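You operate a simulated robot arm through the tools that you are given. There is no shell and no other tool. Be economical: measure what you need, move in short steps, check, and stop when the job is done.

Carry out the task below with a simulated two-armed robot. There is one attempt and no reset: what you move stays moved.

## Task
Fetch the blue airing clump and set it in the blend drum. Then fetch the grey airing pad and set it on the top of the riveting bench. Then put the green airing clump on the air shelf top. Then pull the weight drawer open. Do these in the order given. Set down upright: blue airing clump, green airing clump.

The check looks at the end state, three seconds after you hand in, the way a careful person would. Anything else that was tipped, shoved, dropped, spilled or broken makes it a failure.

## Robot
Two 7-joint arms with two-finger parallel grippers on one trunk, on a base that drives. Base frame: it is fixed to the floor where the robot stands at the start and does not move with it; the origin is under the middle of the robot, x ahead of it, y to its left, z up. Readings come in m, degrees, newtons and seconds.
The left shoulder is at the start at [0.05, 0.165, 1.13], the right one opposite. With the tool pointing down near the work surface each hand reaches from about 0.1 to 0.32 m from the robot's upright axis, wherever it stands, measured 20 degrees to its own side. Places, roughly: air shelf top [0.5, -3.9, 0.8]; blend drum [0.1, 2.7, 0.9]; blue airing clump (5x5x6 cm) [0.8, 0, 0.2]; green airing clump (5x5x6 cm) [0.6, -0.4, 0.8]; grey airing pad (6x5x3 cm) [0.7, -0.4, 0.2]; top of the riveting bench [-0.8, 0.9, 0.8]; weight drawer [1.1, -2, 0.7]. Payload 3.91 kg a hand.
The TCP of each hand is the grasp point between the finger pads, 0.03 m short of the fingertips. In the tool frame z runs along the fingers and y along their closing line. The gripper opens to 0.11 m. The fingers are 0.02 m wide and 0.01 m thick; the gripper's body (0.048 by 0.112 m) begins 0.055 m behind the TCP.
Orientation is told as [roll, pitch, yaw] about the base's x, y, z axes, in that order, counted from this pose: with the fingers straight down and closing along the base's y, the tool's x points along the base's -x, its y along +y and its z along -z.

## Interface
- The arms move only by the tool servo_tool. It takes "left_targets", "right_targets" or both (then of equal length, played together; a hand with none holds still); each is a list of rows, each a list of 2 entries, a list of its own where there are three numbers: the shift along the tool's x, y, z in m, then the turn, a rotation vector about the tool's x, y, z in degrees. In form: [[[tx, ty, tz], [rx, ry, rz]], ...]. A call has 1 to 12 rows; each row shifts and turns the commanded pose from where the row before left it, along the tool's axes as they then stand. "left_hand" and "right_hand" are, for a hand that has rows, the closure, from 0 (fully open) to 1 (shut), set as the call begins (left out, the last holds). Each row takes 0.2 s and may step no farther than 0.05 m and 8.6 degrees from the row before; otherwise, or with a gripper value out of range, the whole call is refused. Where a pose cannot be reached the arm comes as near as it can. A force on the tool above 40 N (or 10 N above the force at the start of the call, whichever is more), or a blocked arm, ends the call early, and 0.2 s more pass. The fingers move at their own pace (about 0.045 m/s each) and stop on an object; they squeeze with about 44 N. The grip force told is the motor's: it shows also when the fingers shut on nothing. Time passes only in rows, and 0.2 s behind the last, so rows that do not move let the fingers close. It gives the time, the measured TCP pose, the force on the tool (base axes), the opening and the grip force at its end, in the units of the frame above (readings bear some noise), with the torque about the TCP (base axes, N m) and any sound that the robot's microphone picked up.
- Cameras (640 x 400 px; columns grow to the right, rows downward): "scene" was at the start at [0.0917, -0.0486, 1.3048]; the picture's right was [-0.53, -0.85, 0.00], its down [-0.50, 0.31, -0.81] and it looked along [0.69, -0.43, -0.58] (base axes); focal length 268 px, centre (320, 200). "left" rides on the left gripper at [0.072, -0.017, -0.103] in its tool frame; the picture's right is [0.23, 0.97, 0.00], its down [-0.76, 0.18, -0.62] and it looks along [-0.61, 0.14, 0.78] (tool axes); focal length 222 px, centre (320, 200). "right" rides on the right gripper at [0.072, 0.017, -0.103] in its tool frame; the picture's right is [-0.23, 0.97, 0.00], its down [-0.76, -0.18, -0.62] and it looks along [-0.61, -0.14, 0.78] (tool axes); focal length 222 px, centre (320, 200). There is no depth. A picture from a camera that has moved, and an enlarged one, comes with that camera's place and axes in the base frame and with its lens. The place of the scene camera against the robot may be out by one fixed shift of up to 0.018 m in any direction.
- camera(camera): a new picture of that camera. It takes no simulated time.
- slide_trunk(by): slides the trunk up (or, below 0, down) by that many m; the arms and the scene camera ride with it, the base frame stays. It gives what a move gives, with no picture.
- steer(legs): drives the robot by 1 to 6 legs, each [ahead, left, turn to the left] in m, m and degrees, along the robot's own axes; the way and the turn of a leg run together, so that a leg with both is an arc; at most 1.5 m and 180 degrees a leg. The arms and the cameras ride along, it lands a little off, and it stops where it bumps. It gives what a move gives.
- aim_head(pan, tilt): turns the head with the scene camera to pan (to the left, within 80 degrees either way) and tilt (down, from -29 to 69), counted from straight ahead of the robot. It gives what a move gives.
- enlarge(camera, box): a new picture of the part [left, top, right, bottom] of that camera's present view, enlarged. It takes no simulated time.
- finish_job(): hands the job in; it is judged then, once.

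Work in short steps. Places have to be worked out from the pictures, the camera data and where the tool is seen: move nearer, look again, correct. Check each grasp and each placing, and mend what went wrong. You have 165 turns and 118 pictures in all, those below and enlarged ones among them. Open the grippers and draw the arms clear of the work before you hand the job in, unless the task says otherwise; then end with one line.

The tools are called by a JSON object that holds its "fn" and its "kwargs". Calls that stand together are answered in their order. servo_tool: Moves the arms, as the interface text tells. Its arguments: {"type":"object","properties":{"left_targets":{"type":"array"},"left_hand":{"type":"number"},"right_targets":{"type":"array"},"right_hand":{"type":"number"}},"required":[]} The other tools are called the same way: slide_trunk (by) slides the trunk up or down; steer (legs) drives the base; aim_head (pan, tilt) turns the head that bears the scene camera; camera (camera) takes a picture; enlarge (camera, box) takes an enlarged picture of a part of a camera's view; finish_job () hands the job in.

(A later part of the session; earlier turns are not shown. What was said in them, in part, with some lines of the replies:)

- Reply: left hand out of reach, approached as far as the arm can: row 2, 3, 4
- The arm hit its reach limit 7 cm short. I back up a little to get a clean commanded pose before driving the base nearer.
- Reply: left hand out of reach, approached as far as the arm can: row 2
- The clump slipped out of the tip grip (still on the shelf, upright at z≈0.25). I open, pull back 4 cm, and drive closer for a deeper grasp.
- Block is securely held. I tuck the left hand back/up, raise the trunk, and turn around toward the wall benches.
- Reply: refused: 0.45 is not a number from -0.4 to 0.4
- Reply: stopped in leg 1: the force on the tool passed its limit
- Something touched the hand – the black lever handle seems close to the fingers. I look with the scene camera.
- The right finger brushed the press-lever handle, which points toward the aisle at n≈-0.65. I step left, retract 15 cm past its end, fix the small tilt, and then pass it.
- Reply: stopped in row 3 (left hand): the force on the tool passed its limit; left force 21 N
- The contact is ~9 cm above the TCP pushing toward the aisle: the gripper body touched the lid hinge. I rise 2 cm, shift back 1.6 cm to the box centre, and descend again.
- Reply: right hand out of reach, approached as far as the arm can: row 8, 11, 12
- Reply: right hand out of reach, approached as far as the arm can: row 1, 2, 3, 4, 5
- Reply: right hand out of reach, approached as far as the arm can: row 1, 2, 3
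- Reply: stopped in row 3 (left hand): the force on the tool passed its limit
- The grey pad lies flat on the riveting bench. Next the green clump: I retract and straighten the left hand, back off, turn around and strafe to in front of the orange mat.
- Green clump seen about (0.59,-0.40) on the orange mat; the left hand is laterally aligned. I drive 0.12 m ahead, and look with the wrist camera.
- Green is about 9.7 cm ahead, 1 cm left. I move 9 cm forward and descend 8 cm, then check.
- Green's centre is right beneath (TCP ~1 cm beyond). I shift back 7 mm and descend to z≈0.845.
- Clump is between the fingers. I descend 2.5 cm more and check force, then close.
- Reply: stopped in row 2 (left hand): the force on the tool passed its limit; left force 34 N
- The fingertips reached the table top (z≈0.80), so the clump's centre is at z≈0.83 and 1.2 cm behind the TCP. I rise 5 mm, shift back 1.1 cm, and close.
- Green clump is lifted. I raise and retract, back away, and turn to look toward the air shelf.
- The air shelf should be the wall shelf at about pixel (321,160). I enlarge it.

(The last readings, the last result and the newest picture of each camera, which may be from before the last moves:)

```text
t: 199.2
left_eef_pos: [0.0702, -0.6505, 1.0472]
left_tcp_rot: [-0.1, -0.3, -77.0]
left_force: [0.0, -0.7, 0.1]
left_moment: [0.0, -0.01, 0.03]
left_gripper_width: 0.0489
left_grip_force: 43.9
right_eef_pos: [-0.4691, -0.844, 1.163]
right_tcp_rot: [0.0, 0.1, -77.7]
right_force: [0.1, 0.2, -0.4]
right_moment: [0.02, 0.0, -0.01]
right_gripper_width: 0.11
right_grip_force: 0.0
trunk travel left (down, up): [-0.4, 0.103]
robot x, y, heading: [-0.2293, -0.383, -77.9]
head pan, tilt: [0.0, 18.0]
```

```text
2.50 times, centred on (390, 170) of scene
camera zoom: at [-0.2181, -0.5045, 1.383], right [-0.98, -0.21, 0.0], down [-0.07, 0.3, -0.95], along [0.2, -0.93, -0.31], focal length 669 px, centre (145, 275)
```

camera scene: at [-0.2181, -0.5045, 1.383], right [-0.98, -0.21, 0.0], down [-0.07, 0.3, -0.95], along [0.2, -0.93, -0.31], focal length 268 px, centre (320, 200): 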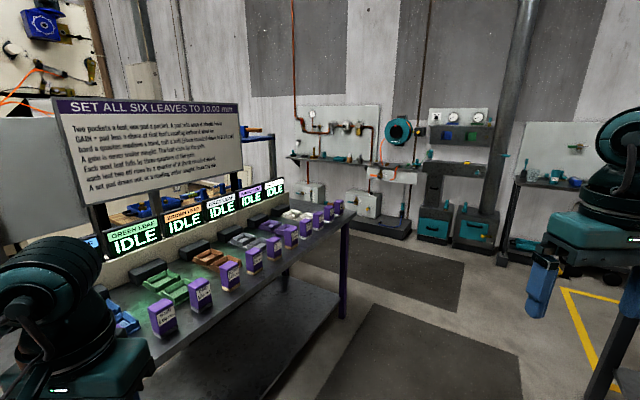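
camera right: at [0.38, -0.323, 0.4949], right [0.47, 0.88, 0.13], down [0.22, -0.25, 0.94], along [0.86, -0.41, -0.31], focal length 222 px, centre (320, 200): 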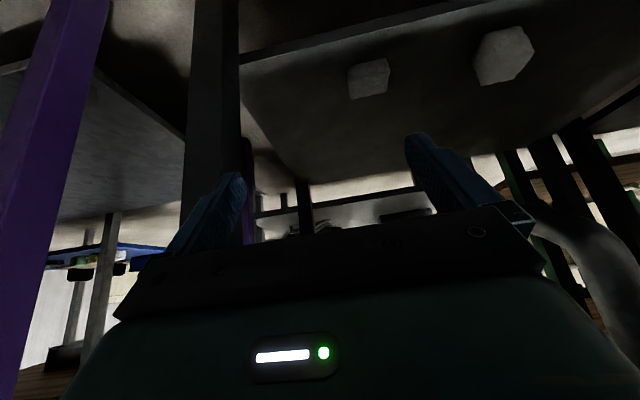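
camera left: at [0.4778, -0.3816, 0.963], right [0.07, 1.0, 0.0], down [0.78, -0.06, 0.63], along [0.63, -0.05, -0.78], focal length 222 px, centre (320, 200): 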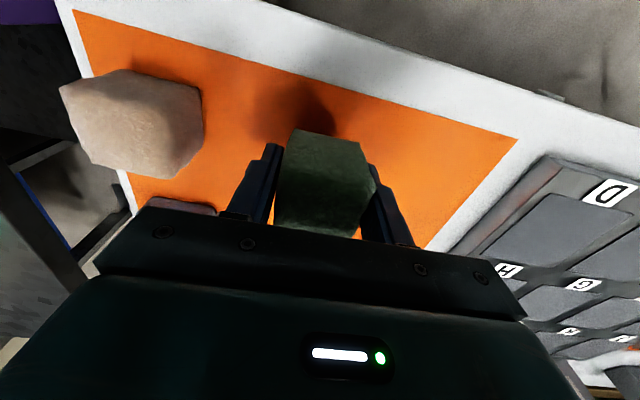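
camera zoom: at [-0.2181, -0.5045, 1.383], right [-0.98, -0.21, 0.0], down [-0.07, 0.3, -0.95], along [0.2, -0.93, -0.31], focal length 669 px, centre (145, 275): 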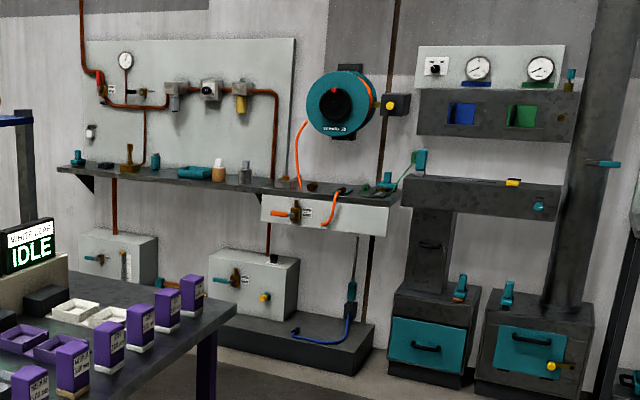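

The dark wall shelf is the air shelf. I turn to face that wall, drive past the purple bench, then strafe left in front of the shelf and look.

{"fn": "steer", "kwargs": {"legs": [[0, 0, -30.2], [1.1, 0, 0], [1.1, 0, 0], [0, 1.1, 0]]}}

{"fn": "aim_head", "kwargs": {"pan": 25, "tilt": 25}}

{"fn": "camera", "kwargs": {"camera": "scene"}}

```text
t: 216.8
left_eef_pos: [0.1811, -3.2331, 1.047]
left_tcp_rot: [-0.1, -0.3, -111.0]
left_force: [-0.6, -0.6, -0.6]
left_moment: [-0.02, 0.0, -0.04]
left_gripper_width: 0.0487
left_grip_force: 44.0
right_eef_pos: [-0.3746, -3.0908, 1.1623]
right_tcp_rot: [-0.1, 0.0, -111.6]
right_force: [0.3, 0.4, 0.2]
right_moment: [0.03, -0.03, 0.0]
right_gripper_width: 0.11
right_grip_force: 0.0
trunk travel left (down, up): [-0.4, 0.103]
robot x, y, heading: [0.0788, -2.8458, -111.9]
head pan, tilt: [0.0, 18.0]
```

```text
t: 217.6
left_eef_pos: [0.1831, -3.2332, 1.0492]
left_tcp_rot: [-0.1, -0.2, -111.1]
left_force: [-0.3, -0.1, -0.9]
left_moment: [-0.01, -0.02, 0.05]
left_gripper_width: 0.0489
left_grip_force: 44.2
right_eef_pos: [-0.3735, -3.0921, 1.1627]
right_tcp_rot: [0.0, 0.0, -111.6]
right_force: [-0.7, -0.1, 0.0]
right_moment: [-0.01, 0.02, 0.03]
right_gripper_width: 0.1099
right_grip_force: 0.1
trunk travel left (down, up): [-0.4, 0.103]
robot x, y, heading: [0.0765, -2.8391, -111.9]
head pan, tilt: [25.0, 25.0]
```

```text
38 pictures are left
camera scene: at [0.0632, -2.9632, 1.3717], right [-1.0, -0.06, 0.0], down [-0.02, 0.42, -0.91], along [0.05, -0.9, -0.42], focal length 268 px, centre (320, 200)
```

scene: 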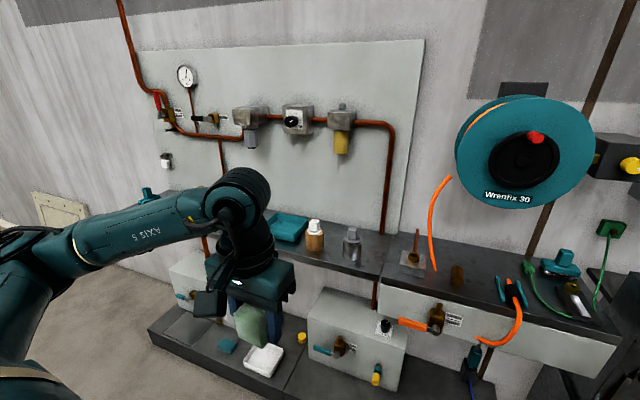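

I correct the heading by 4° and strafe 0.45 m left, then look with both cameras.

{"fn": "steer", "kwargs": {"legs": [[0, 0.45, 3.9]]}}

{"fn": "aim_head", "kwargs": {"pan": -5, "tilt": 30}}

{"fn": "camera", "kwargs": {"camera": "scene"}}

{"fn": "camera", "kwargs": {"camera": "left"}}

```text
t: 220.4
left_eef_pos: [0.6362, -3.377, 1.0476]
left_tcp_rot: [-0.1, -0.4, -106.7]
left_force: [0.3, -0.3, -0.5]
left_moment: [0.0, -0.02, 0.01]
left_gripper_width: 0.049
left_grip_force: 43.8
right_eef_pos: [0.0707, -3.2756, 1.1641]
right_tcp_rot: [0.0, -0.1, -107.3]
right_force: [0.0, 0.6, 0.0]
right_moment: [-0.01, -0.02, -0.02]
right_gripper_width: 0.1101
right_grip_force: 0.2
trunk travel left (down, up): [-0.4, 0.103]
robot x, y, heading: [0.505, -2.9903, -107.7]
head pan, tilt: [25.0, 25.0]
```

```text
t: 221.3
left_eef_pos: [0.6357, -3.3756, 1.0484]
left_tcp_rot: [-0.1, -0.4, -106.7]
left_force: [0.0, 0.2, -0.8]
left_moment: [-0.01, -0.01, -0.06]
left_gripper_width: 0.0488
left_grip_force: 44.3
right_eef_pos: [0.0713, -3.2749, 1.1634]
right_tcp_rot: [0.0, 0.0, -107.3]
right_force: [-0.2, 0.0, 0.6]
right_moment: [-0.03, -0.02, 0.02]
right_gripper_width: 0.1099
right_grip_force: 0.0
trunk travel left (down, up): [-0.4, 0.103]
robot x, y, heading: [0.507, -2.9894, -107.5]
head pan, tilt: [-5.0, 30.0]
```

```text
37 pictures are left
camera scene: at [0.4504, -3.1065, 1.3638], right [-0.92, 0.38, 0.0], down [0.19, 0.46, -0.87], along [-0.33, -0.8, -0.5], focal length 268 px, centre (320, 200)
```

scene: 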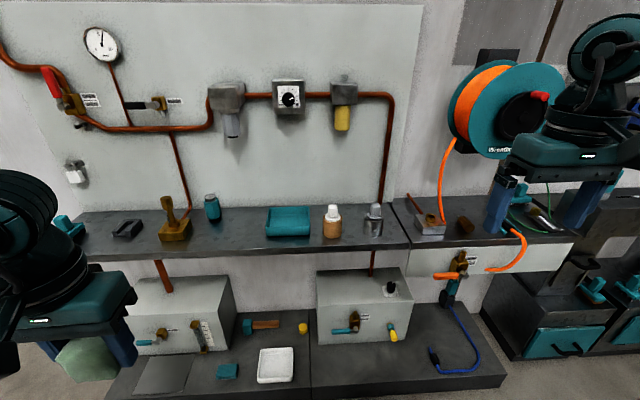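

```text
36 pictures are left
camera left: at [0.6399, -3.3011, 1.151], right [1.0, -0.06, 0.0], down [-0.05, -0.78, 0.63], along [-0.04, -0.63, -0.78], focal length 222 px, centre (320, 200)
```

left: 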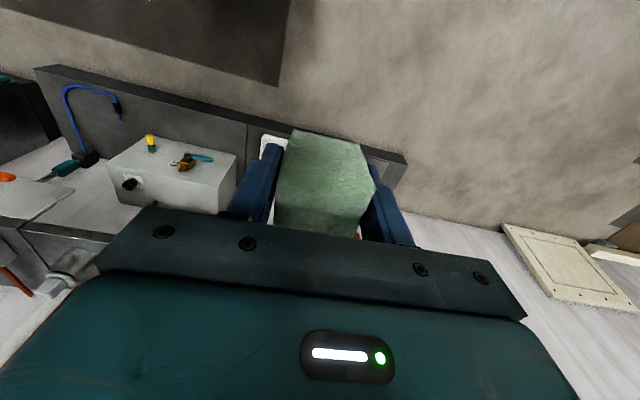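

There's a 30 cm free stretch of shelf between the bronze tool and the teal box; target ≈ n=1.60, l=-3.53. I drive ahead 0.23 m and 4 cm right.

{"fn": "steer", "kwargs": {"legs": [[0.23, -0.04, -0.4]]}}

{"fn": "servo_tool", "kwargs": {"left_targets": [[[-0.04, 0, 0], [0, 0, 0]], [[-0.04, 0, 0], [0, 0, 0]], [[-0.04, 0, 0], [0, 0, 0]], [[-0.04, 0, 0], [0, 0.3, 0]]]}}

{"fn": "aim_head", "kwargs": {"pan": 20, "tilt": 38}}

{"fn": "camera", "kwargs": {"camera": "scene"}}

{"fn": "camera", "kwargs": {"camera": "left"}}

```text
t: 223.1
left_eef_pos: [0.523, -3.5838, 1.0477]
left_tcp_rot: [-0.1, -0.3, -107.4]
left_force: [-0.3, -0.2, 0.0]
left_moment: [0.01, 0.0, 0.01]
left_gripper_width: 0.0492
left_grip_force: 43.7
right_eef_pos: [-0.04, -3.4764, 1.1623]
right_tcp_rot: [0.1, 0.0, -108.0]
right_force: [0.2, -0.1, -0.3]
right_moment: [-0.01, -0.03, -0.02]
right_gripper_width: 0.11
right_grip_force: 0.0
trunk travel left (down, up): [-0.4, 0.103]
robot x, y, heading: [0.3982, -3.2012, -108.1]
head pan, tilt: [-5.0, 30.0]
```

```text
t: 224.1
left_eef_pos: [0.4786, -3.7355, 1.0487]
left_tcp_rot: [0.0, 0.0, -107.4]
left_force: [0.6, -0.1, 0.0]
left_moment: [0.01, 0.01, -0.01]
left_gripper_width: 0.0491
left_grip_force: 44.3
right_eef_pos: [-0.0405, -3.4761, 1.1612]
right_tcp_rot: [0.0, -0.1, -107.9]
right_force: [-0.9, -0.8, 1.0]
right_moment: [0.0, 0.0, 0.01]
right_gripper_width: 0.1103
right_grip_force: 0.0
trunk travel left (down, up): [-0.4, 0.103]
robot x, y, heading: [0.4007, -3.1963, -108.1]
head pan, tilt: [-5.0, 30.0]
```

```text
t: 224.9
left_eef_pos: [0.4778, -3.7356, 1.0477]
left_tcp_rot: [-0.1, -0.1, -107.5]
left_force: [-0.2, 1.1, -0.8]
left_moment: [-0.03, -0.04, -0.01]
left_gripper_width: 0.0488
left_grip_force: 44.2
right_eef_pos: [-0.0407, -3.4759, 1.1637]
right_tcp_rot: [0.0, 0.1, -108.0]
right_force: [-0.2, 0.1, -0.3]
right_moment: [-0.01, 0.0, 0.0]
right_gripper_width: 0.1101
right_grip_force: 0.1
trunk travel left (down, up): [-0.4, 0.103]
robot x, y, heading: [0.3988, -3.1993, -108.1]
head pan, tilt: [20.0, 38.0]
```

```text
35 pictures are left
camera scene: at [0.3795, -3.3149, 1.3514], right [-1.0, -0.03, 0.0], down [-0.02, 0.62, -0.79], along [0.03, -0.79, -0.62], focal length 268 px, centre (320, 200)
```

scene: 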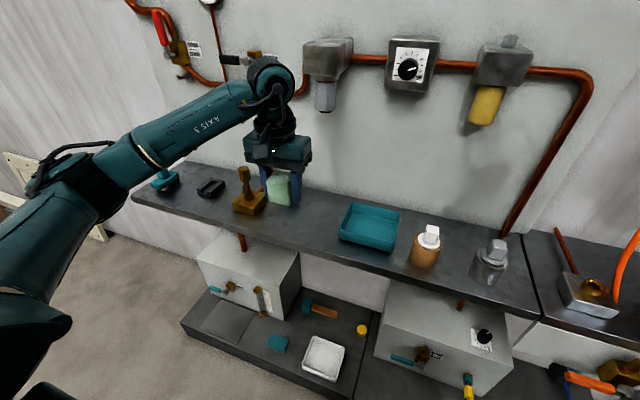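

```text
34 pictures are left
camera left: at [0.4836, -3.661, 1.1511], right [1.0, -0.07, 0.0], down [-0.06, -0.78, 0.62], along [-0.05, -0.62, -0.78], focal length 222 px, centre (320, 200)
```

left: 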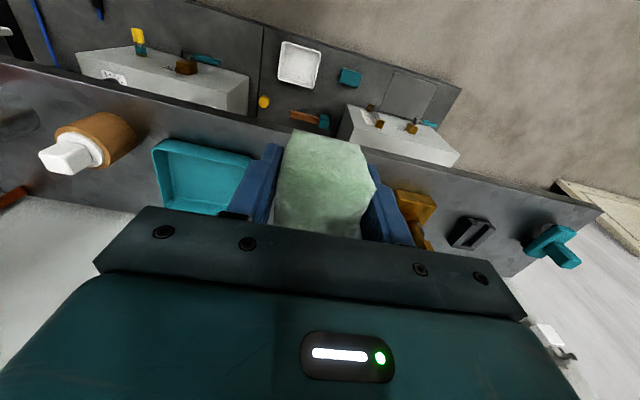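

I shift 3.5 cm left to centre in the free gap, 12.5 cm forward, and lower 13 cm.

{"fn": "servo_tool", "kwargs": {"left_targets": [[[-0.042, 0.012, 0], [0, 0, 0]], [[-0.042, 0.012, 0], [0, 0, 0]], [[-0.041, 0.012, 0], [0, 0, 0]], [[0, 0, 0.045], [0, 0, 0]], [[0, 0, 0.045], [0, 0, 0]], [[0, 0, 0.04], [0, 0, 0]]]}}

{"fn": "camera", "kwargs": {"camera": "left"}}

{"fn": "enlarge", "kwargs": {"camera": "scene", "box": [160, 90, 400, 260]}}

```text
t: 226.3
left_eef_pos: [0.4746, -3.8651, 0.9183]
left_tcp_rot: [-0.1, 0.0, -107.5]
left_force: [-0.9, 0.0, -0.5]
left_moment: [0.0, 0.02, 0.02]
left_gripper_width: 0.0491
left_grip_force: 43.4
right_eef_pos: [-0.0397, -3.477, 1.1629]
right_tcp_rot: [0.0, -0.1, -108.0]
right_force: [0.0, -0.3, 0.6]
right_moment: [-0.01, 0.0, -0.02]
right_gripper_width: 0.1102
right_grip_force: 0.0
trunk travel left (down, up): [-0.4, 0.103]
robot x, y, heading: [0.3978, -3.1972, -108.0]
head pan, tilt: [20.0, 38.0]
```

```text
33 pictures are left
camera left: at [0.4803, -3.7916, 1.0213], right [1.0, -0.08, 0.0], down [-0.06, -0.78, 0.62], along [-0.05, -0.62, -0.78], focal length 222 px, centre (320, 200)
```

left: 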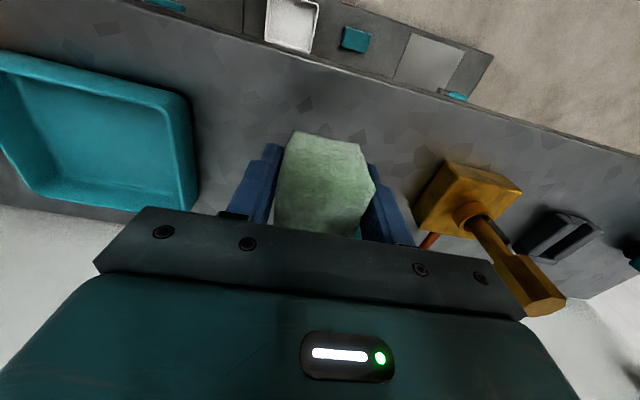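

```text
2.35 times, centred on (280, 175) of scene
camera zoom: at [0.3798, -3.3153, 1.3514], right [-1.0, -0.03, 0.0], down [-0.02, 0.62, -0.79], along [0.03, -0.79, -0.62], focal length 630 px, centre (414, 259)
```

zoom: 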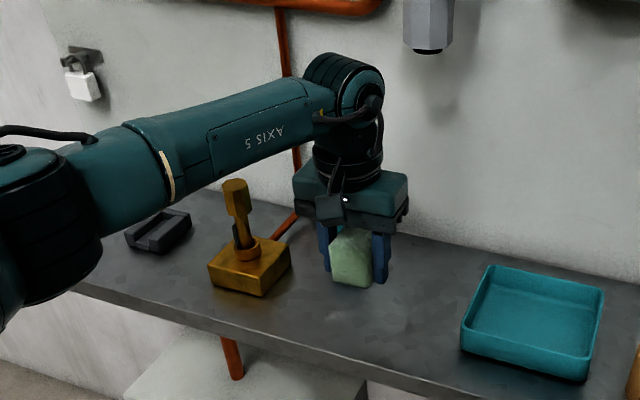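

All clear around it. I lower in small steps until contact.

{"fn": "servo_tool", "kwargs": {"left_targets": [[[0, 0, 0.015], [0, 0, 0]], [[0, 0, 0.015], [0, 0, 0]], [[0, 0, 0.01], [0, 0, 0]]]}}

{"fn": "camera", "kwargs": {"camera": "left"}}

```text
t: 227.2
left_eef_pos: [0.4732, -3.8649, 0.8784]
left_tcp_rot: [0.0, -0.1, -107.4]
left_force: [-0.3, 1.1, 0.6]
left_moment: [0.0, -0.02, -0.01]
left_gripper_width: 0.0489
left_grip_force: 44.1
right_eef_pos: [-0.0407, -3.476, 1.1626]
right_tcp_rot: [0.1, 0.0, -108.0]
right_force: [0.2, -0.5, -0.5]
right_moment: [0.01, 0.02, 0.0]
right_gripper_width: 0.1102
right_grip_force: 0.1
trunk travel left (down, up): [-0.4, 0.103]
robot x, y, heading: [0.3964, -3.1947, -108.1]
head pan, tilt: [20.0, 38.0]
```

```text
31 pictures are left
camera left: at [0.4772, -3.7909, 0.9821], right [1.0, -0.07, 0.0], down [-0.06, -0.78, 0.62], along [-0.05, -0.62, -0.78], focal length 222 px, centre (320, 200)
```

left: 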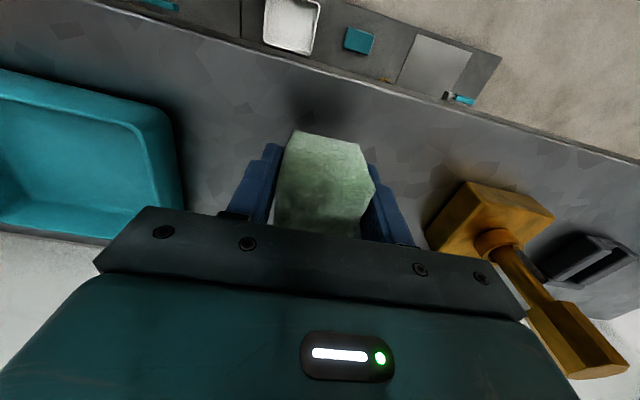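

No contact yet. I keep lowering in 8 mm steps.

{"fn": "servo_tool", "kwargs": {"left_targets": [[[0, 0, 0.008], [0, 0, 0]], [[0, 0, 0.008], [0, 0, 0]], [[0, 0, 0.006], [0, 0, 0]]]}}

{"fn": "enlarge", "kwargs": {"camera": "scene", "box": [220, 140, 340, 230]}}

```text
t: 227.9
left_eef_pos: [0.4734, -3.8641, 0.8551]
left_tcp_rot: [0.0, -0.2, -107.4]
left_force: [-0.6, -0.1, -0.3]
left_moment: [-0.02, -0.01, 0.01]
left_gripper_width: 0.049
left_grip_force: 43.9
right_eef_pos: [-0.0401, -3.4755, 1.1621]
right_tcp_rot: [0.0, 0.0, -108.0]
right_force: [0.9, 0.9, -0.9]
right_moment: [0.0, 0.0, 0.01]
right_gripper_width: 0.1103
right_grip_force: 0.1
trunk travel left (down, up): [-0.4, 0.103]
robot x, y, heading: [0.3947, -3.2026, -108.2]
head pan, tilt: [20.0, 38.0]
```

```text
4.44 times, centred on (280, 185) of scene
camera zoom: at [0.3796, -3.315, 1.3514], right [-1.0, -0.03, 0.0], down [-0.02, 0.62, -0.79], along [0.03, -0.79, -0.62], focal length 1190 px, centre (498, 267)
```

zoom: 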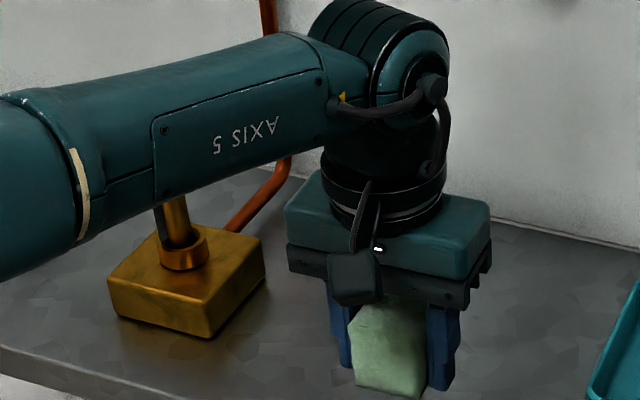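

The forearm passes in front of and above the bronze handle (handle top z≈0.945; forearm bottom ≈1.0), so it's safe. I continue down in small steps.

{"fn": "servo_tool", "kwargs": {"left_targets": [[[0, 0, 0.007], [0, 0, 0]], [[0, 0, 0.007], [0, 0, 0]], [[0, 0, 0.005], [0, 0, 0]]]}}

{"fn": "camera", "kwargs": {"camera": "left"}}

```text
t: 228.8
left_eef_pos: [0.4717, -3.8648, 0.8376]
left_tcp_rot: [-0.2, -0.1, -107.5]
left_force: [0.4, -0.9, -0.1]
left_moment: [0.02, 0.0, 0.02]
left_gripper_width: 0.0491
left_grip_force: 44.2
right_eef_pos: [-0.0402, -3.4764, 1.1633]
right_tcp_rot: [-0.1, 0.0, -107.9]
right_force: [0.4, -0.4, -0.3]
right_moment: [0.0, 0.0, -0.03]
right_gripper_width: 0.1101
right_grip_force: 0.1
trunk travel left (down, up): [-0.4, 0.103]
robot x, y, heading: [0.3962, -3.1971, -108.3]
head pan, tilt: [20.0, 38.0]
```

```text
29 pictures are left
camera left: at [0.4773, -3.7914, 0.9416], right [1.0, -0.08, 0.0], down [-0.06, -0.78, 0.62], along [-0.05, -0.62, -0.78], focal length 222 px, centre (320, 200)
```

left: 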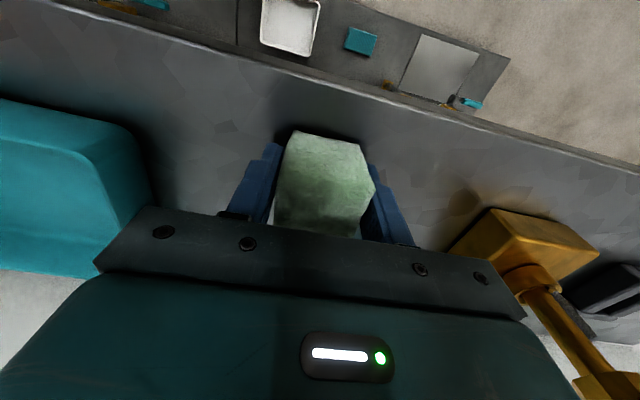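

Almost down; 4 mm steps.

{"fn": "servo_tool", "kwargs": {"left_targets": [[[0, 0, 0.004], [0, 0, 0]], [[0, 0, 0.004], [0, 0, 0]]]}}

```text
t: 229.3
left_eef_pos: [0.4726, -3.8641, 0.8315]
left_tcp_rot: [-0.1, -0.2, -107.5]
left_force: [1.7, -0.1, 7.0]
left_moment: [-0.19, -0.03, 0.0]
left_gripper_width: 0.0489
left_grip_force: 43.3
right_eef_pos: [-0.0405, -3.4762, 1.1641]
right_tcp_rot: [0.0, 0.0, -108.1]
right_force: [-0.8, 0.1, 0.4]
right_moment: [0.01, -0.02, 0.05]
right_gripper_width: 0.11
right_grip_force: 0.0
trunk travel left (down, up): [-0.4, 0.103]
robot x, y, heading: [0.3978, -3.201, -107.9]
head pan, tilt: [20.0, 38.0]
```

Contact (7 N) – the clump is on the shelf. I release gently and rise straight up.

{"fn": "servo_tool", "kwargs": {"left_targets": [[[0, 0, -0.001], [0, 0, 0]], [[0, 0, 0], [0, 0, 0]], [[0, 0, 0], [0, 0, 0]], [[0, 0, -0.03], [0, 0, 0]], [[0, 0, -0.04], [0, 0, 0]], [[0, 0, -0.045], [0, 0, 0]], [[0, 0, -0.045], [0, 0, 0]]], "left_hand": 0.3}}

{"fn": "enlarge", "kwargs": {"camera": "scene", "box": [160, 90, 400, 260]}}

```text
t: 230.9
left_eef_pos: [0.4721, -3.8622, 0.9896]
left_tcp_rot: [-0.1, 0.0, -107.3]
left_force: [-0.5, -1.1, 0.2]
left_moment: [0.02, 0.03, 0.02]
left_gripper_width: 0.0772
left_grip_force: 0.0
right_eef_pos: [-0.0395, -3.476, 1.1631]
right_tcp_rot: [0.1, 0.0, -108.0]
right_force: [0.3, 0.5, 0.2]
right_moment: [-0.01, -0.02, -0.02]
right_gripper_width: 0.1101
right_grip_force: 0.0
trunk travel left (down, up): [-0.4, 0.103]
robot x, y, heading: [0.3968, -3.1946, -108.0]
head pan, tilt: [20.0, 38.0]
```

```text
2.35 times, centred on (280, 175) of scene
camera zoom: at [0.3795, -3.3144, 1.3514], right [-1.0, -0.03, 0.0], down [-0.02, 0.61, -0.79], along [0.03, -0.79, -0.62], focal length 630 px, centre (414, 259)
```

zoom: 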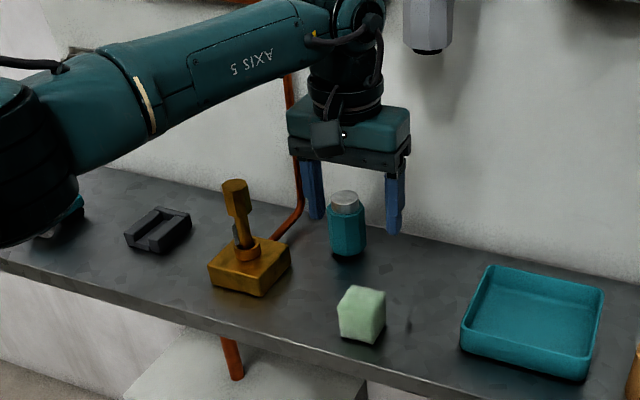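

The green clump stands upright on the shelf. I retract the arm, back up 0.25 m and turn left to look for the weight drawer.

{"fn": "servo_tool", "kwargs": {"left_targets": [[[0.045, 0, -0.01], [0, 0, 0]], [[0.045, 0, -0.01], [0, 0, 0]], [[0.045, 0, -0.01], [0, 0, 0]], [[0.045, 0, -0.01], [0, 0, 0]], [[0.045, 0, 0], [0, 0, 0]], [[0.03, 0, 0], [0, 0, 0]]]}}

{"fn": "steer", "kwargs": {"legs": [[-0.25, 0, 0], [0, 0, 90]]}}

{"fn": "aim_head", "kwargs": {"pan": 65, "tilt": 22}}

{"fn": "camera", "kwargs": {"camera": "scene"}}

```text
t: 232.3
left_eef_pos: [0.5478, -3.6203, 1.0304]
left_tcp_rot: [-0.1, -0.1, -107.5]
left_force: [0.3, 0.0, -0.4]
left_moment: [0.04, -0.02, 0.0]
left_gripper_width: 0.0771
left_grip_force: 0.0
right_eef_pos: [-0.0399, -3.4752, 1.1628]
right_tcp_rot: [0.0, 0.0, -108.0]
right_force: [-0.5, -0.9, -0.1]
right_moment: [0.06, -0.01, -0.01]
right_gripper_width: 0.1101
right_grip_force: 0.1
trunk travel left (down, up): [-0.4, 0.103]
robot x, y, heading: [0.3952, -3.2009, -108.1]
head pan, tilt: [20.0, 38.0]
```

```text
t: 237.9
left_eef_pos: [0.9089, -2.8277, 1.0303]
left_tcp_rot: [-0.1, -0.1, -20.8]
left_force: [-1.1, -1.0, -0.4]
left_moment: [0.0, -0.01, 0.02]
left_gripper_width: 0.0769
left_grip_force: 0.1
right_eef_pos: [0.7284, -3.4052, 1.1629]
right_tcp_rot: [0.0, 0.0, -21.4]
right_force: [-0.6, 0.3, 0.4]
right_moment: [-0.03, 0.0, -0.01]
right_gripper_width: 0.11
right_grip_force: 0.0
trunk travel left (down, up): [-0.4, 0.103]
robot x, y, heading: [0.475, -2.9524, -21.5]
head pan, tilt: [20.0, 38.0]
```

```text
t: 239.0
left_eef_pos: [0.9088, -2.8274, 1.0296]
left_tcp_rot: [-0.1, -0.1, -20.8]
left_force: [-0.2, 0.1, -0.2]
left_moment: [-0.02, 0.01, 0.01]
left_gripper_width: 0.0773
left_grip_force: 0.1
right_eef_pos: [0.7279, -3.4056, 1.1628]
right_tcp_rot: [0.0, -0.1, -21.3]
right_force: [-0.7, -0.3, 0.3]
right_moment: [0.02, 0.0, 0.01]
right_gripper_width: 0.1101
right_grip_force: 0.1
trunk travel left (down, up): [-0.4, 0.103]
robot x, y, heading: [0.4785, -2.954, -21.5]
head pan, tilt: [65.0, 22.0]
```

```text
27 pictures are left
camera scene: at [0.5606, -2.9013, 1.3765], right [0.69, -0.73, 0.0], down [-0.27, -0.26, -0.93], along [0.67, 0.64, -0.37], focal length 268 px, centre (320, 200)
```

scene: 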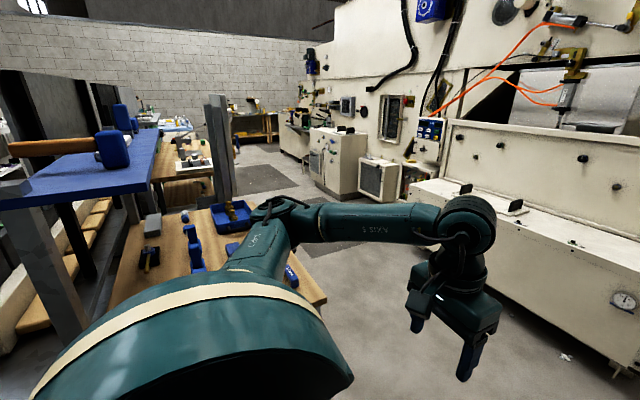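

The drawer position falls on the wooden bench behind the purple one, whose front faces the other aisle. I drive out into that aisle and turn to view the bench front.

{"fn": "steer", "kwargs": {"legs": [[1.15, 0, 0], [0, 0, 90], [0.5, 0, 55]]}}

{"fn": "aim_head", "kwargs": {"pan": 20, "tilt": 30}}

{"fn": "camera", "kwargs": {"camera": "scene"}}

```text
t: 251.3
left_eef_pos: [1.1009, -2.7525, 1.0292]
left_tcp_rot: [-0.1, -0.1, 122.9]
left_force: [-0.3, 0.2, -0.4]
left_moment: [-0.01, 0.0, 0.01]
left_gripper_width: 0.077
left_grip_force: 0.0
right_eef_pos: [1.587, -2.3935, 1.1627]
right_tcp_rot: [0.0, 0.0, 122.4]
right_force: [-0.9, -0.1, -0.5]
right_moment: [-0.01, 0.04, -0.02]
right_gripper_width: 0.1103
right_grip_force: 0.0
trunk travel left (down, up): [-0.4, 0.103]
robot x, y, heading: [1.5193, -2.9038, 122.2]
head pan, tilt: [65.0, 22.0]
```

```text
t: 252.4
left_eef_pos: [1.1016, -2.7532, 1.0301]
left_tcp_rot: [-0.2, 0.0, 123.0]
left_force: [-0.2, -0.4, -0.4]
left_moment: [0.02, -0.01, 0.01]
left_gripper_width: 0.0769
left_grip_force: 0.1
right_eef_pos: [1.5872, -2.394, 1.1639]
right_tcp_rot: [0.0, 0.0, 122.5]
right_force: [0.3, -0.6, 0.1]
right_moment: [0.02, -0.03, 0.02]
right_gripper_width: 0.1098
right_grip_force: 0.1
trunk travel left (down, up): [-0.4, 0.103]
robot x, y, heading: [1.5191, -2.9073, 122.3]
head pan, tilt: [20.0, 30.0]
```

```text
26 pictures are left
camera scene: at [1.423, -2.8299, 1.3638], right [0.61, 0.79, 0.0], down [0.4, -0.31, -0.87], along [-0.69, 0.53, -0.5], focal length 268 px, centre (320, 200)
```

scene: 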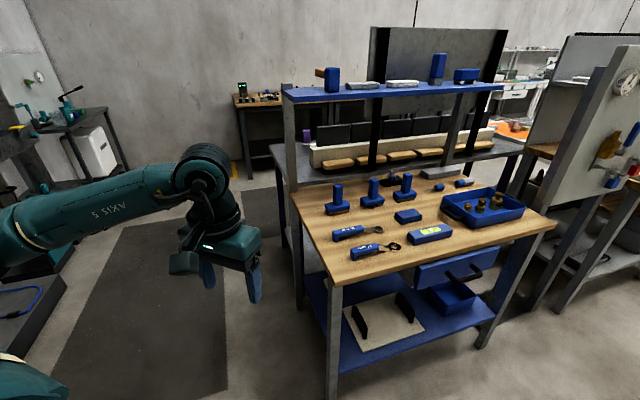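

The blue drawer with a black handle is under this bench's top. I enlarge it.

{"fn": "enlarge", "kwargs": {"camera": "scene", "box": [380, 220, 580, 345]}}

```text
3.20 times, centred on (480, 282) of scene
camera zoom: at [1.423, -2.8299, 1.3638], right [0.61, 0.79, 0.0], down [0.4, -0.31, -0.87], along [-0.69, 0.53, -0.5], focal length 857 px, centre (-192, -64)
```

zoom: 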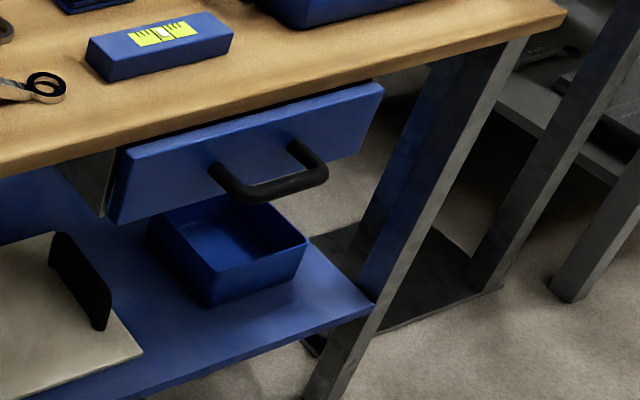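

Handle bar is at about n≈1.80, l≈-1.585, z≈0.70. I turn to face the bench, strafe in front of the drawer, lower the trunk, and tilt the left tool 60° forward.

{"fn": "steer", "kwargs": {"legs": [[0, 0, 39.7], [-0.15, -0.9, 0]]}}

{"fn": "slide_trunk", "kwargs": {"by": -0.2}}

{"fn": "servo_tool", "kwargs": {"left_targets": [[[0, 0, 0], [0, -8.5, 0]], [[0, 0, 0], [0, -8.5, 0]], [[0, 0, 0], [0, -8.5, 0]], [[0, 0, 0], [0, -8.5, 0]], [[0, 0, 0], [0, -8.5, 0]], [[0, 0, 0], [0, -8.5, 0]], [[0, 0, 0], [0, -8.5, 0]]]}}

{"fn": "servo_tool", "kwargs": {"left_targets": [[[0, 0, 0], [0, 0, 8.2]], [[0, 0, 0], [0, 0, 8.2]], [[0, 0, 0], [0, 0, 8.2]], [[0, 0, 0], [0, 0, 8.2]], [[0, 0, 0], [0, 0, 8.2]], [[0, 0, 0], [0, 0, 8.2]], [[0, 0, 0], [0, 0, 8.2]], [[0, 0, 0], [0, 0, 8.2]], [[0, 0, 0], [0, 0, 8.2]], [[0, 0, 0], [0, 0, 8.2]], [[0, 0, 0], [0, 0, 8]]]}}

```text
t: 259.1
left_eef_pos: [1.52, -2.249, 1.0306]
left_tcp_rot: [-0.2, 0.0, 163.3]
left_force: [0.9, -0.2, -0.3]
left_moment: [-0.03, -0.03, 0.0]
left_gripper_width: 0.077
left_grip_force: 0.0
right_eef_pos: [1.658, -1.6613, 1.1633]
right_tcp_rot: [0.0, -0.1, 162.5]
right_force: [-0.1, -0.1, 0.1]
right_moment: [-0.01, -0.01, -0.05]
right_gripper_width: 0.1099
right_grip_force: 0.1
trunk travel left (down, up): [-0.4, 0.103]
robot x, y, heading: [1.9395, -2.096, 162.6]
head pan, tilt: [20.0, 30.0]
```

```text
t: 261.2
left_eef_pos: [1.5175, -2.25, 0.83]
left_tcp_rot: [-0.1, -0.1, 163.2]
left_force: [0.5, -0.3, 0.2]
left_moment: [-0.01, -0.04, -0.01]
left_gripper_width: 0.0769
left_grip_force: 0.0
right_eef_pos: [1.6569, -1.66, 0.9632]
right_tcp_rot: [0.0, 0.0, 162.6]
right_force: [0.7, 0.1, -0.3]
right_moment: [0.0, 0.0, 0.01]
right_gripper_width: 0.1099
right_grip_force: 0.0
trunk travel left (down, up): [-0.2, 0.303]
robot x, y, heading: [1.9393, -2.0939, 162.6]
head pan, tilt: [20.0, 30.0]
```

```text
t: 262.9
left_eef_pos: [1.4469, -2.2442, 0.8254]
left_tcp_rot: [-0.2, -59.5, 163.3]
left_force: [-0.1, 0.7, 0.0]
left_moment: [-0.05, 0.02, 0.01]
left_gripper_width: 0.0771
left_grip_force: 0.1
left hand out of reach, approached as far as the arm can: row 4, 5, 6, 7
right_eef_pos: [1.6586, -1.6612, 0.9631]
right_tcp_rot: [-0.1, 0.0, 162.6]
right_force: [0.6, -0.8, 0.9]
right_moment: [-0.01, 0.01, -0.02]
right_gripper_width: 0.1099
right_grip_force: 0.0
trunk travel left (down, up): [-0.2, 0.303]
robot x, y, heading: [1.9427, -2.0944, 162.3]
head pan, tilt: [20.0, 30.0]
```

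```text
t: 265.4
left_eef_pos: [1.4784, -2.2266, 0.7695]
left_tcp_rot: [50.2, -5.9, 74.1]
left_force: [-0.9, -0.7, 0.5]
left_moment: [-0.03, 0.02, 0.03]
left_gripper_width: 0.077
left_grip_force: 0.1
left hand out of reach, approached as far as the arm can: row 10, 11
right_eef_pos: [1.658, -1.6614, 0.963]
right_tcp_rot: [0.0, 0.0, 162.6]
right_force: [-0.1, -0.4, 0.6]
right_moment: [-0.02, -0.04, 0.0]
right_gripper_width: 0.1102
right_grip_force: 0.0
trunk travel left (down, up): [-0.2, 0.303]
robot x, y, heading: [1.9374, -2.0951, 162.2]
head pan, tilt: [20.0, 30.0]
stopped in row 11 (left hand): the arm was blocked; the commanded pose is now the measured one
```

The tool now points ~50° forward with fingers closing in the vertical plane – good for the bar. I look at the handle with both cameras.

{"fn": "aim_head", "kwargs": {"pan": 10, "tilt": 40}}

{"fn": "camera", "kwargs": {"camera": "scene"}}

{"fn": "camera", "kwargs": {"camera": "left"}}

```text
t: 266.2
left_eef_pos: [1.4771, -2.2265, 0.7709]
left_tcp_rot: [50.1, -5.9, 74.0]
left_force: [0.8, -0.9, 0.4]
left_moment: [-0.03, 0.01, 0.0]
left_gripper_width: 0.0768
left_grip_force: 0.0
right_eef_pos: [1.6569, -1.6619, 0.9641]
right_tcp_rot: [0.0, 0.0, 162.6]
right_force: [0.8, -0.2, 1.1]
right_moment: [0.01, 0.02, 0.02]
right_gripper_width: 0.1101
right_grip_force: 0.0
trunk travel left (down, up): [-0.2, 0.303]
robot x, y, heading: [1.9391, -2.0972, 162.3]
head pan, tilt: [10.0, 40.0]
```

```text
24 pictures are left
camera scene: at [1.8159, -2.0779, 1.1484], right [0.13, 0.99, 0.0], down [0.64, -0.08, -0.77], along [-0.76, 0.1, -0.64], focal length 268 px, centre (320, 200)
```

scene: 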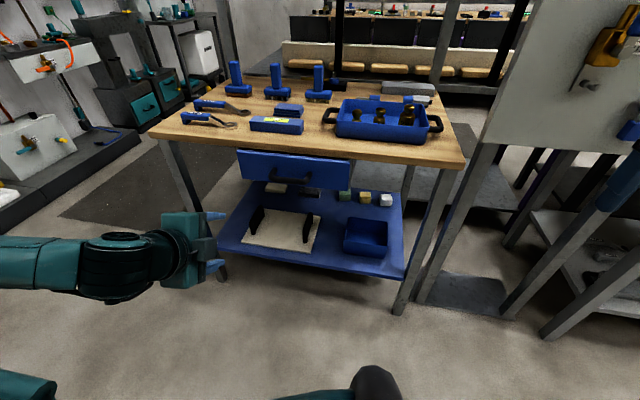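

```text
23 pictures are left
camera left: at [1.5423, -2.3268, 0.8161], right [-0.68, -0.12, 0.72], down [0.54, 0.57, 0.61], along [-0.49, 0.81, -0.33], focal length 222 px, centre (320, 200)
```

left: 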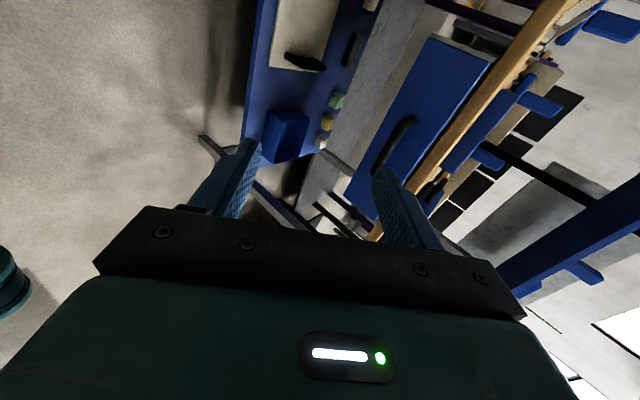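

Both cameras agree: bar centre at n≈1.798, l≈-1.606, z≈0.721. I drive 0.12 m closer first.

{"fn": "steer", "kwargs": {"legs": [[0.12, 0, 0]]}}

{"fn": "servo_tool", "kwargs": {"left_targets": [[[-0.0186, 0.0236, 0.0259], [0, 0, 0]], [[-0.0186, 0.0236, 0.0259], [0, 0, 0]], [[-0.0186, 0.0236, 0.0259], [0, 0, 0]]], "left_hand": 0.5}}

{"fn": "camera", "kwargs": {"camera": "left"}}

{"fn": "enlarge", "kwargs": {"camera": "scene", "box": [160, 120, 400, 290]}}

```text
t: 267.4
left_eef_pos: [1.3615, -2.1921, 0.7697]
left_tcp_rot: [50.1, -5.9, 74.2]
left_force: [0.6, 0.7, -0.5]
left_moment: [-0.02, 0.0, -0.01]
left_gripper_width: 0.0769
left_grip_force: 0.0
right_eef_pos: [1.5396, -1.6256, 0.9626]
right_tcp_rot: [0.0, 0.0, 162.8]
right_force: [0.1, 0.0, 0.1]
right_moment: [0.01, -0.02, 0.04]
right_gripper_width: 0.11
right_grip_force: 0.1
trunk travel left (down, up): [-0.2, 0.303]
robot x, y, heading: [1.8204, -2.0582, 162.5]
head pan, tilt: [10.0, 40.0]
```

```text
t: 268.2
left_eef_pos: [1.2763, -2.1102, 0.7786]
left_tcp_rot: [50.1, -5.9, 74.1]
left_force: [-1.2, -0.1, 0.1]
left_moment: [0.0, -0.03, -0.03]
left_gripper_width: 0.055
left_grip_force: 0.1
right_eef_pos: [1.5404, -1.625, 0.9628]
right_tcp_rot: [0.0, 0.1, 162.8]
right_force: [0.6, -0.1, -0.1]
right_moment: [-0.02, -0.02, -0.01]
right_gripper_width: 0.1101
right_grip_force: 0.0
trunk travel left (down, up): [-0.2, 0.303]
robot x, y, heading: [1.8229, -2.0593, 162.7]
head pan, tilt: [10.0, 40.0]
```

```text
22 pictures are left
camera left: at [1.3398, -2.2099, 0.825], right [-0.68, -0.12, 0.72], down [0.54, 0.58, 0.61], along [-0.49, 0.81, -0.33], focal length 222 px, centre (320, 200)
```

left: 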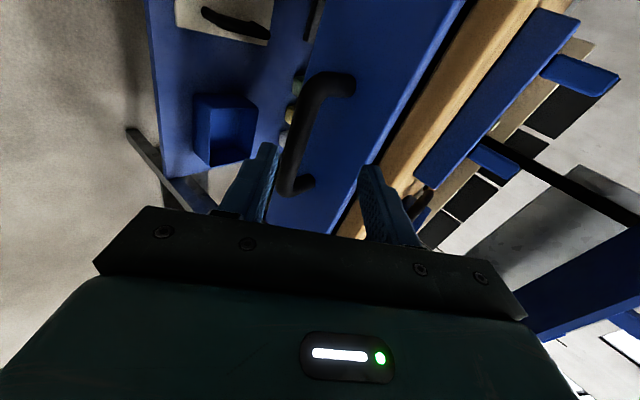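

```text
2.35 times, centred on (280, 205) of scene
camera zoom: at [1.6986, -2.0412, 1.1484], right [0.13, 0.99, 0.0], down [0.64, -0.08, -0.77], along [-0.76, 0.1, -0.64], focal length 630 px, centre (414, 188)
```

zoom: 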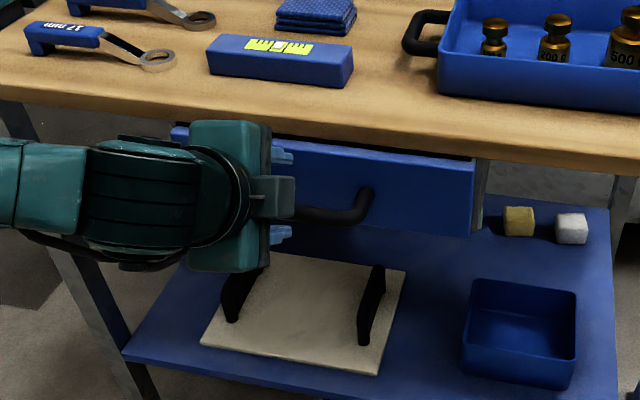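

Bar measured at l≈-1.594, z≈0.715, running between the fingers' line. I narrow the opening a bit and advance ~7.5 cm along the tool axis with a small right shift.

{"fn": "servo_tool", "kwargs": {"left_targets": [[[-0.0063, -0.0028, 0.0], [0, 0, 0]], [[-0.0063, -0.0028, 0.025], [0, 0, 0]], [[0, 0, 0.025], [0, 0, 0]], [[0, 0, 0.0253], [0, 0, 0]]], "left_hand": 0.62}}

{"fn": "camera", "kwargs": {"camera": "left"}}

```text
t: 269.1
left_eef_pos: [1.2475, -2.0859, 0.7366]
left_tcp_rot: [49.1, -5.9, 74.1]
left_force: [14.7, -4.4, -9.3]
left_moment: [-0.15, -0.24, -0.15]
left_gripper_width: 0.0321
left_grip_force: 9.0
right_eef_pos: [1.5395, -1.6253, 0.9612]
right_tcp_rot: [0.0, 0.2, 162.9]
right_force: [0.1, -0.6, 0.0]
right_moment: [0.01, 0.03, 0.01]
right_gripper_width: 0.1098
right_grip_force: 0.1
trunk travel left (down, up): [-0.2, 0.303]
robot x, y, heading: [1.8229, -2.0593, 162.8]
head pan, tilt: [10.0, 40.0]
stopped in row 4 (left hand): the force on the tool passed its limit (the readings are from after the stop); the commanded pose is now the measured one
```

```text
20 pictures are left
camera left: at [1.3111, -2.1844, 0.7844], right [-0.7, -0.12, 0.71], down [0.53, 0.58, 0.62], along [-0.48, 0.81, -0.34], focal length 222 px, centre (320, 200)
```

left: 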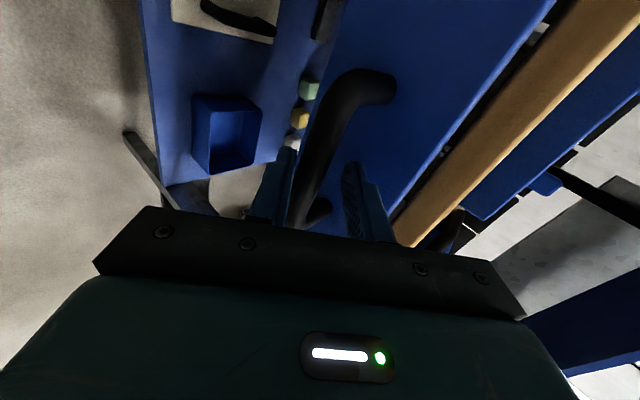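

The bar lies between the fingers. I close on it.

{"fn": "servo_tool", "kwargs": {"left_targets": [[[0, 0, 0], [0, 0, 0]], [[0, 0, 0], [0, 0, 0]], [[0, 0, 0], [0, 0, 0]]], "left_hand": 1}}

{"fn": "camera", "kwargs": {"camera": "left"}}

```text
t: 269.7
left_eef_pos: [1.2514, -2.0856, 0.7318]
left_tcp_rot: [48.2, -5.7, 74.1]
left_force: [0.2, 0.2, -4.3]
left_moment: [-0.36, 0.08, -0.65]
left_gripper_width: 0.0187
left_grip_force: 38.9
right_eef_pos: [1.5394, -1.6249, 0.9616]
right_tcp_rot: [-0.1, 0.2, 162.7]
right_force: [0.0, -0.5, 0.3]
right_moment: [0.02, 0.0, 0.0]
right_gripper_width: 0.1099
right_grip_force: 0.1
trunk travel left (down, up): [-0.2, 0.303]
robot x, y, heading: [1.8228, -2.0634, 162.8]
head pan, tilt: [10.0, 40.0]
stopped in row 2 (left hand): the force on the tool passed its limit (the readings are from after the stop); the commanded pose is now the measured one
```

```text
19 pictures are left
camera left: at [1.3142, -2.185, 0.7811], right [-0.71, -0.11, 0.7], down [0.53, 0.58, 0.62], along [-0.47, 0.81, -0.35], focal length 222 px, centre (320, 200)
```

left: 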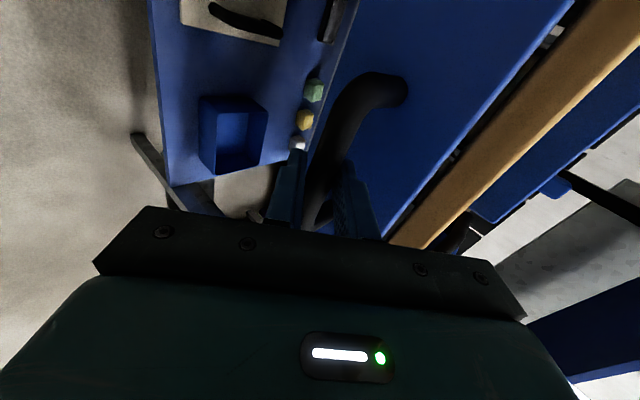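

Bar gripped (19 mm, 39 N). I pull by driving back 0.1 m.

{"fn": "steer", "kwargs": {"legs": [[-0.1, 0, 0]]}}

{"fn": "camera", "kwargs": {"camera": "scene"}}

```text
t: 270.9
left_eef_pos: [1.3428, -2.116, 0.7323]
left_tcp_rot: [48.3, -5.6, 74.5]
left_force: [-6.2, -17.8, -4.9]
left_moment: [-0.84, 0.23, -0.5]
left_gripper_width: 0.0188
left_grip_force: 44.8
right_eef_pos: [1.6337, -1.6548, 0.9618]
right_tcp_rot: [-0.1, 0.1, 162.8]
right_force: [1.2, 0.0, -0.3]
right_moment: [0.01, 0.04, -0.02]
right_gripper_width: 0.1102
right_grip_force: 0.1
trunk travel left (down, up): [-0.2, 0.303]
robot x, y, heading: [1.9217, -2.0866, 162.5]
head pan, tilt: [10.0, 40.0]
```

```text
18 pictures are left
camera scene: at [1.793, -2.0723, 1.1483], right [0.13, 0.99, 0.0], down [0.64, -0.08, -0.77], along [-0.76, 0.1, -0.64], focal length 268 px, centre (320, 200)
```

scene: 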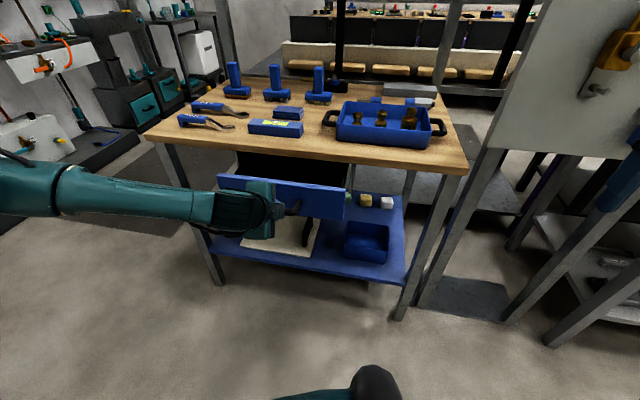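

The drawer is coming out (10 cm). I continue another 0.1 m with a slight left shift to relieve the lateral force.

{"fn": "steer", "kwargs": {"legs": [[-0.1, 0.008, 0]]}}

```text
t: 272.0
left_eef_pos: [1.4416, -2.1526, 0.7329]
left_tcp_rot: [48.3, -5.8, 74.2]
left_force: [7.9, 19.4, 0.6]
left_moment: [-0.52, 0.08, -0.93]
left_gripper_width: 0.0185
left_grip_force: 44.9
right_eef_pos: [1.7306, -1.6932, 0.9617]
right_tcp_rot: [0.0, 0.1, 162.9]
right_force: [0.3, -0.3, -0.5]
right_moment: [-0.01, 0.03, -0.01]
right_gripper_width: 0.1101
right_grip_force: 0.0
trunk travel left (down, up): [-0.2, 0.303]
robot x, y, heading: [2.0168, -2.1243, 162.6]
head pan, tilt: [10.0, 40.0]
```

20 cm open. One more short pull of 8 cm.

{"fn": "steer", "kwargs": {"legs": [[-0.08, -0.004, 0]]}}

{"fn": "camera", "kwargs": {"camera": "scene"}}

```text
t: 272.8
left_eef_pos: [1.448, -2.1553, 0.7388]
left_tcp_rot: [49.7, -5.4, 74.0]
left_force: [-0.7, 0.1, -0.9]
left_moment: [-0.76, 0.22, -0.65]
left_gripper_width: 0.0187
left_grip_force: 44.5
right_eef_pos: [1.7442, -1.6976, 0.962]
right_tcp_rot: [-0.1, 0.2, 162.8]
right_force: [0.1, 0.6, 0.7]
right_moment: [-0.02, -0.02, 0.02]
right_gripper_width: 0.1099
right_grip_force: 0.0
trunk travel left (down, up): [-0.2, 0.303]
robot x, y, heading: [2.0281, -2.1296, 162.7]
head pan, tilt: [10.0, 40.0]
stopped in leg 1: the force on the tool passed its limit (the readings are from after the stop); the commanded pose is now the measured one
```

```text
17 pictures are left
camera scene: at [1.9041, -2.1128, 1.1485], right [0.13, 0.99, 0.0], down [0.64, -0.08, -0.77], along [-0.76, 0.1, -0.64], focal length 268 px, centre (320, 200)
```

scene: 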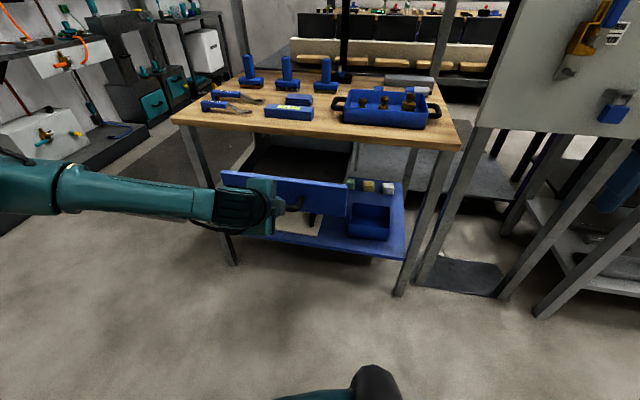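

The drawer reached its end stop (~21 cm open). I open the fingers modestly and withdraw along the tool axis.

{"fn": "servo_tool", "kwargs": {"left_targets": [[[0, 0, 0], [0, 0, 0]], [[0, 0, 0], [0, 0, 0]], [[0, 0, -0.015], [0, 0, 0]], [[0, 0, -0.03], [0, 0, 0]], [[0, 0, -0.04], [0, 0, 0]], [[0, 0, -0.04], [0, 0, 0]]], "left_hand": 0.66}}

{"fn": "camera", "kwargs": {"camera": "scene"}}

```text
t: 274.2
left_eef_pos: [1.5395, -2.1898, 0.8206]
left_tcp_rot: [49.7, -5.5, 74.1]
left_force: [-0.1, -0.2, -0.3]
left_moment: [0.06, 0.01, -0.02]
left_gripper_width: 0.0374
left_grip_force: 0.1
right_eef_pos: [1.7448, -1.6965, 0.9625]
right_tcp_rot: [-0.1, 0.0, 162.7]
right_force: [0.3, 0.9, 0.0]
right_moment: [-0.01, 0.01, -0.04]
right_gripper_width: 0.1099
right_grip_force: 0.0
trunk travel left (down, up): [-0.2, 0.303]
robot x, y, heading: [2.0303, -2.1323, 162.9]
head pan, tilt: [10.0, 40.0]
```

```text
16 pictures are left
camera scene: at [1.9043, -2.113, 1.1484], right [0.13, 0.99, 0.0], down [0.64, -0.08, -0.77], along [-0.76, 0.1, -0.64], focal length 268 px, centre (320, 200)
```

scene: 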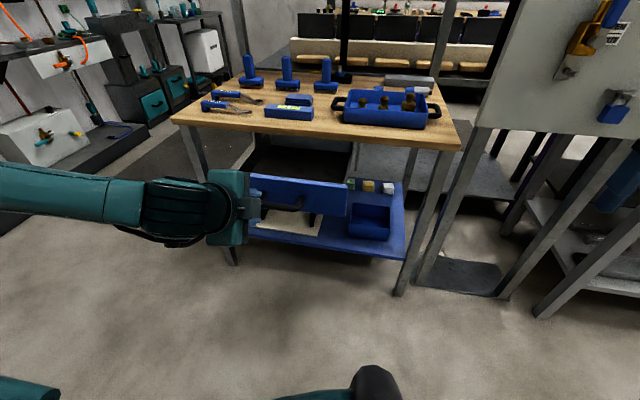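

Drawer stays open and the hand is free. I open the gripper fully and back off a little.

{"fn": "steer", "kwargs": {"legs": [[-0.12, 0, 0]]}}

{"fn": "servo_tool", "kwargs": {"left_targets": [[[0, 0, -0.03], [0, 0, 0]], [[0, 0, 0], [0, 0, 0]], [[0, 0, 0], [0, 0, 0]], [[0, 0, 0], [0, 0, 0]]], "left_hand": 0}}

{"fn": "camera", "kwargs": {"camera": "scene"}}

```text
t: 275.5
left_eef_pos: [1.6527, -2.2264, 0.8202]
left_tcp_rot: [49.7, -5.6, 74.4]
left_force: [-0.6, -0.3, 0.1]
left_moment: [-0.02, -0.02, 0.0]
left_gripper_width: 0.0375
left_grip_force: 0.0
right_eef_pos: [1.8563, -1.7331, 0.9621]
right_tcp_rot: [0.1, 0.2, 163.1]
right_force: [0.4, -1.3, -0.1]
right_moment: [0.0, -0.02, -0.04]
right_gripper_width: 0.11
right_grip_force: 0.0
trunk travel left (down, up): [-0.2, 0.303]
robot x, y, heading: [2.144, -2.1658, 162.9]
head pan, tilt: [10.0, 40.0]
```

```text
t: 276.5
left_eef_pos: [1.674, -2.2342, 0.8408]
left_tcp_rot: [49.6, -5.7, 74.4]
left_force: [-0.6, -0.7, -0.1]
left_moment: [-0.02, 0.01, 0.0]
left_gripper_width: 0.1102
left_grip_force: 0.1
right_eef_pos: [1.8556, -1.7335, 0.9617]
right_tcp_rot: [-0.1, 0.2, 163.1]
right_force: [-0.2, 0.6, -0.3]
right_moment: [0.0, -0.02, 0.0]
right_gripper_width: 0.1103
right_grip_force: 0.0
trunk travel left (down, up): [-0.2, 0.303]
robot x, y, heading: [2.1399, -2.1644, 163.1]
head pan, tilt: [10.0, 40.0]
```

```text
15 pictures are left
camera scene: at [2.0175, -2.1483, 1.1484], right [0.12, 0.99, 0.0], down [0.64, -0.08, -0.77], along [-0.76, 0.09, -0.64], focal length 268 px, centre (320, 200)
```

scene: 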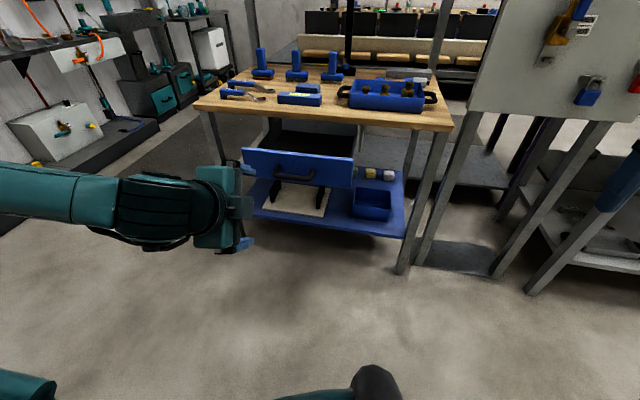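

All four parts are done: the drawer is open, the grippers are open and the arms are clear, so I hand in.

{"fn": "finish_job", "kwargs": {}}

```text
The job is handed in.
```

I did all four steps in order and handed the job in: the blue clump stands upright in the blend drum, the grey pad lies flat on the riveting bench, the green clump stands upright on the air shelf, and the weight drawer is pulled out about 21 cm to its stop. On the way the left hand brushed the press lever by the drum and touched the drum's lid hinge; the lever showed no change in a close-up, and I did not separately check the lid.
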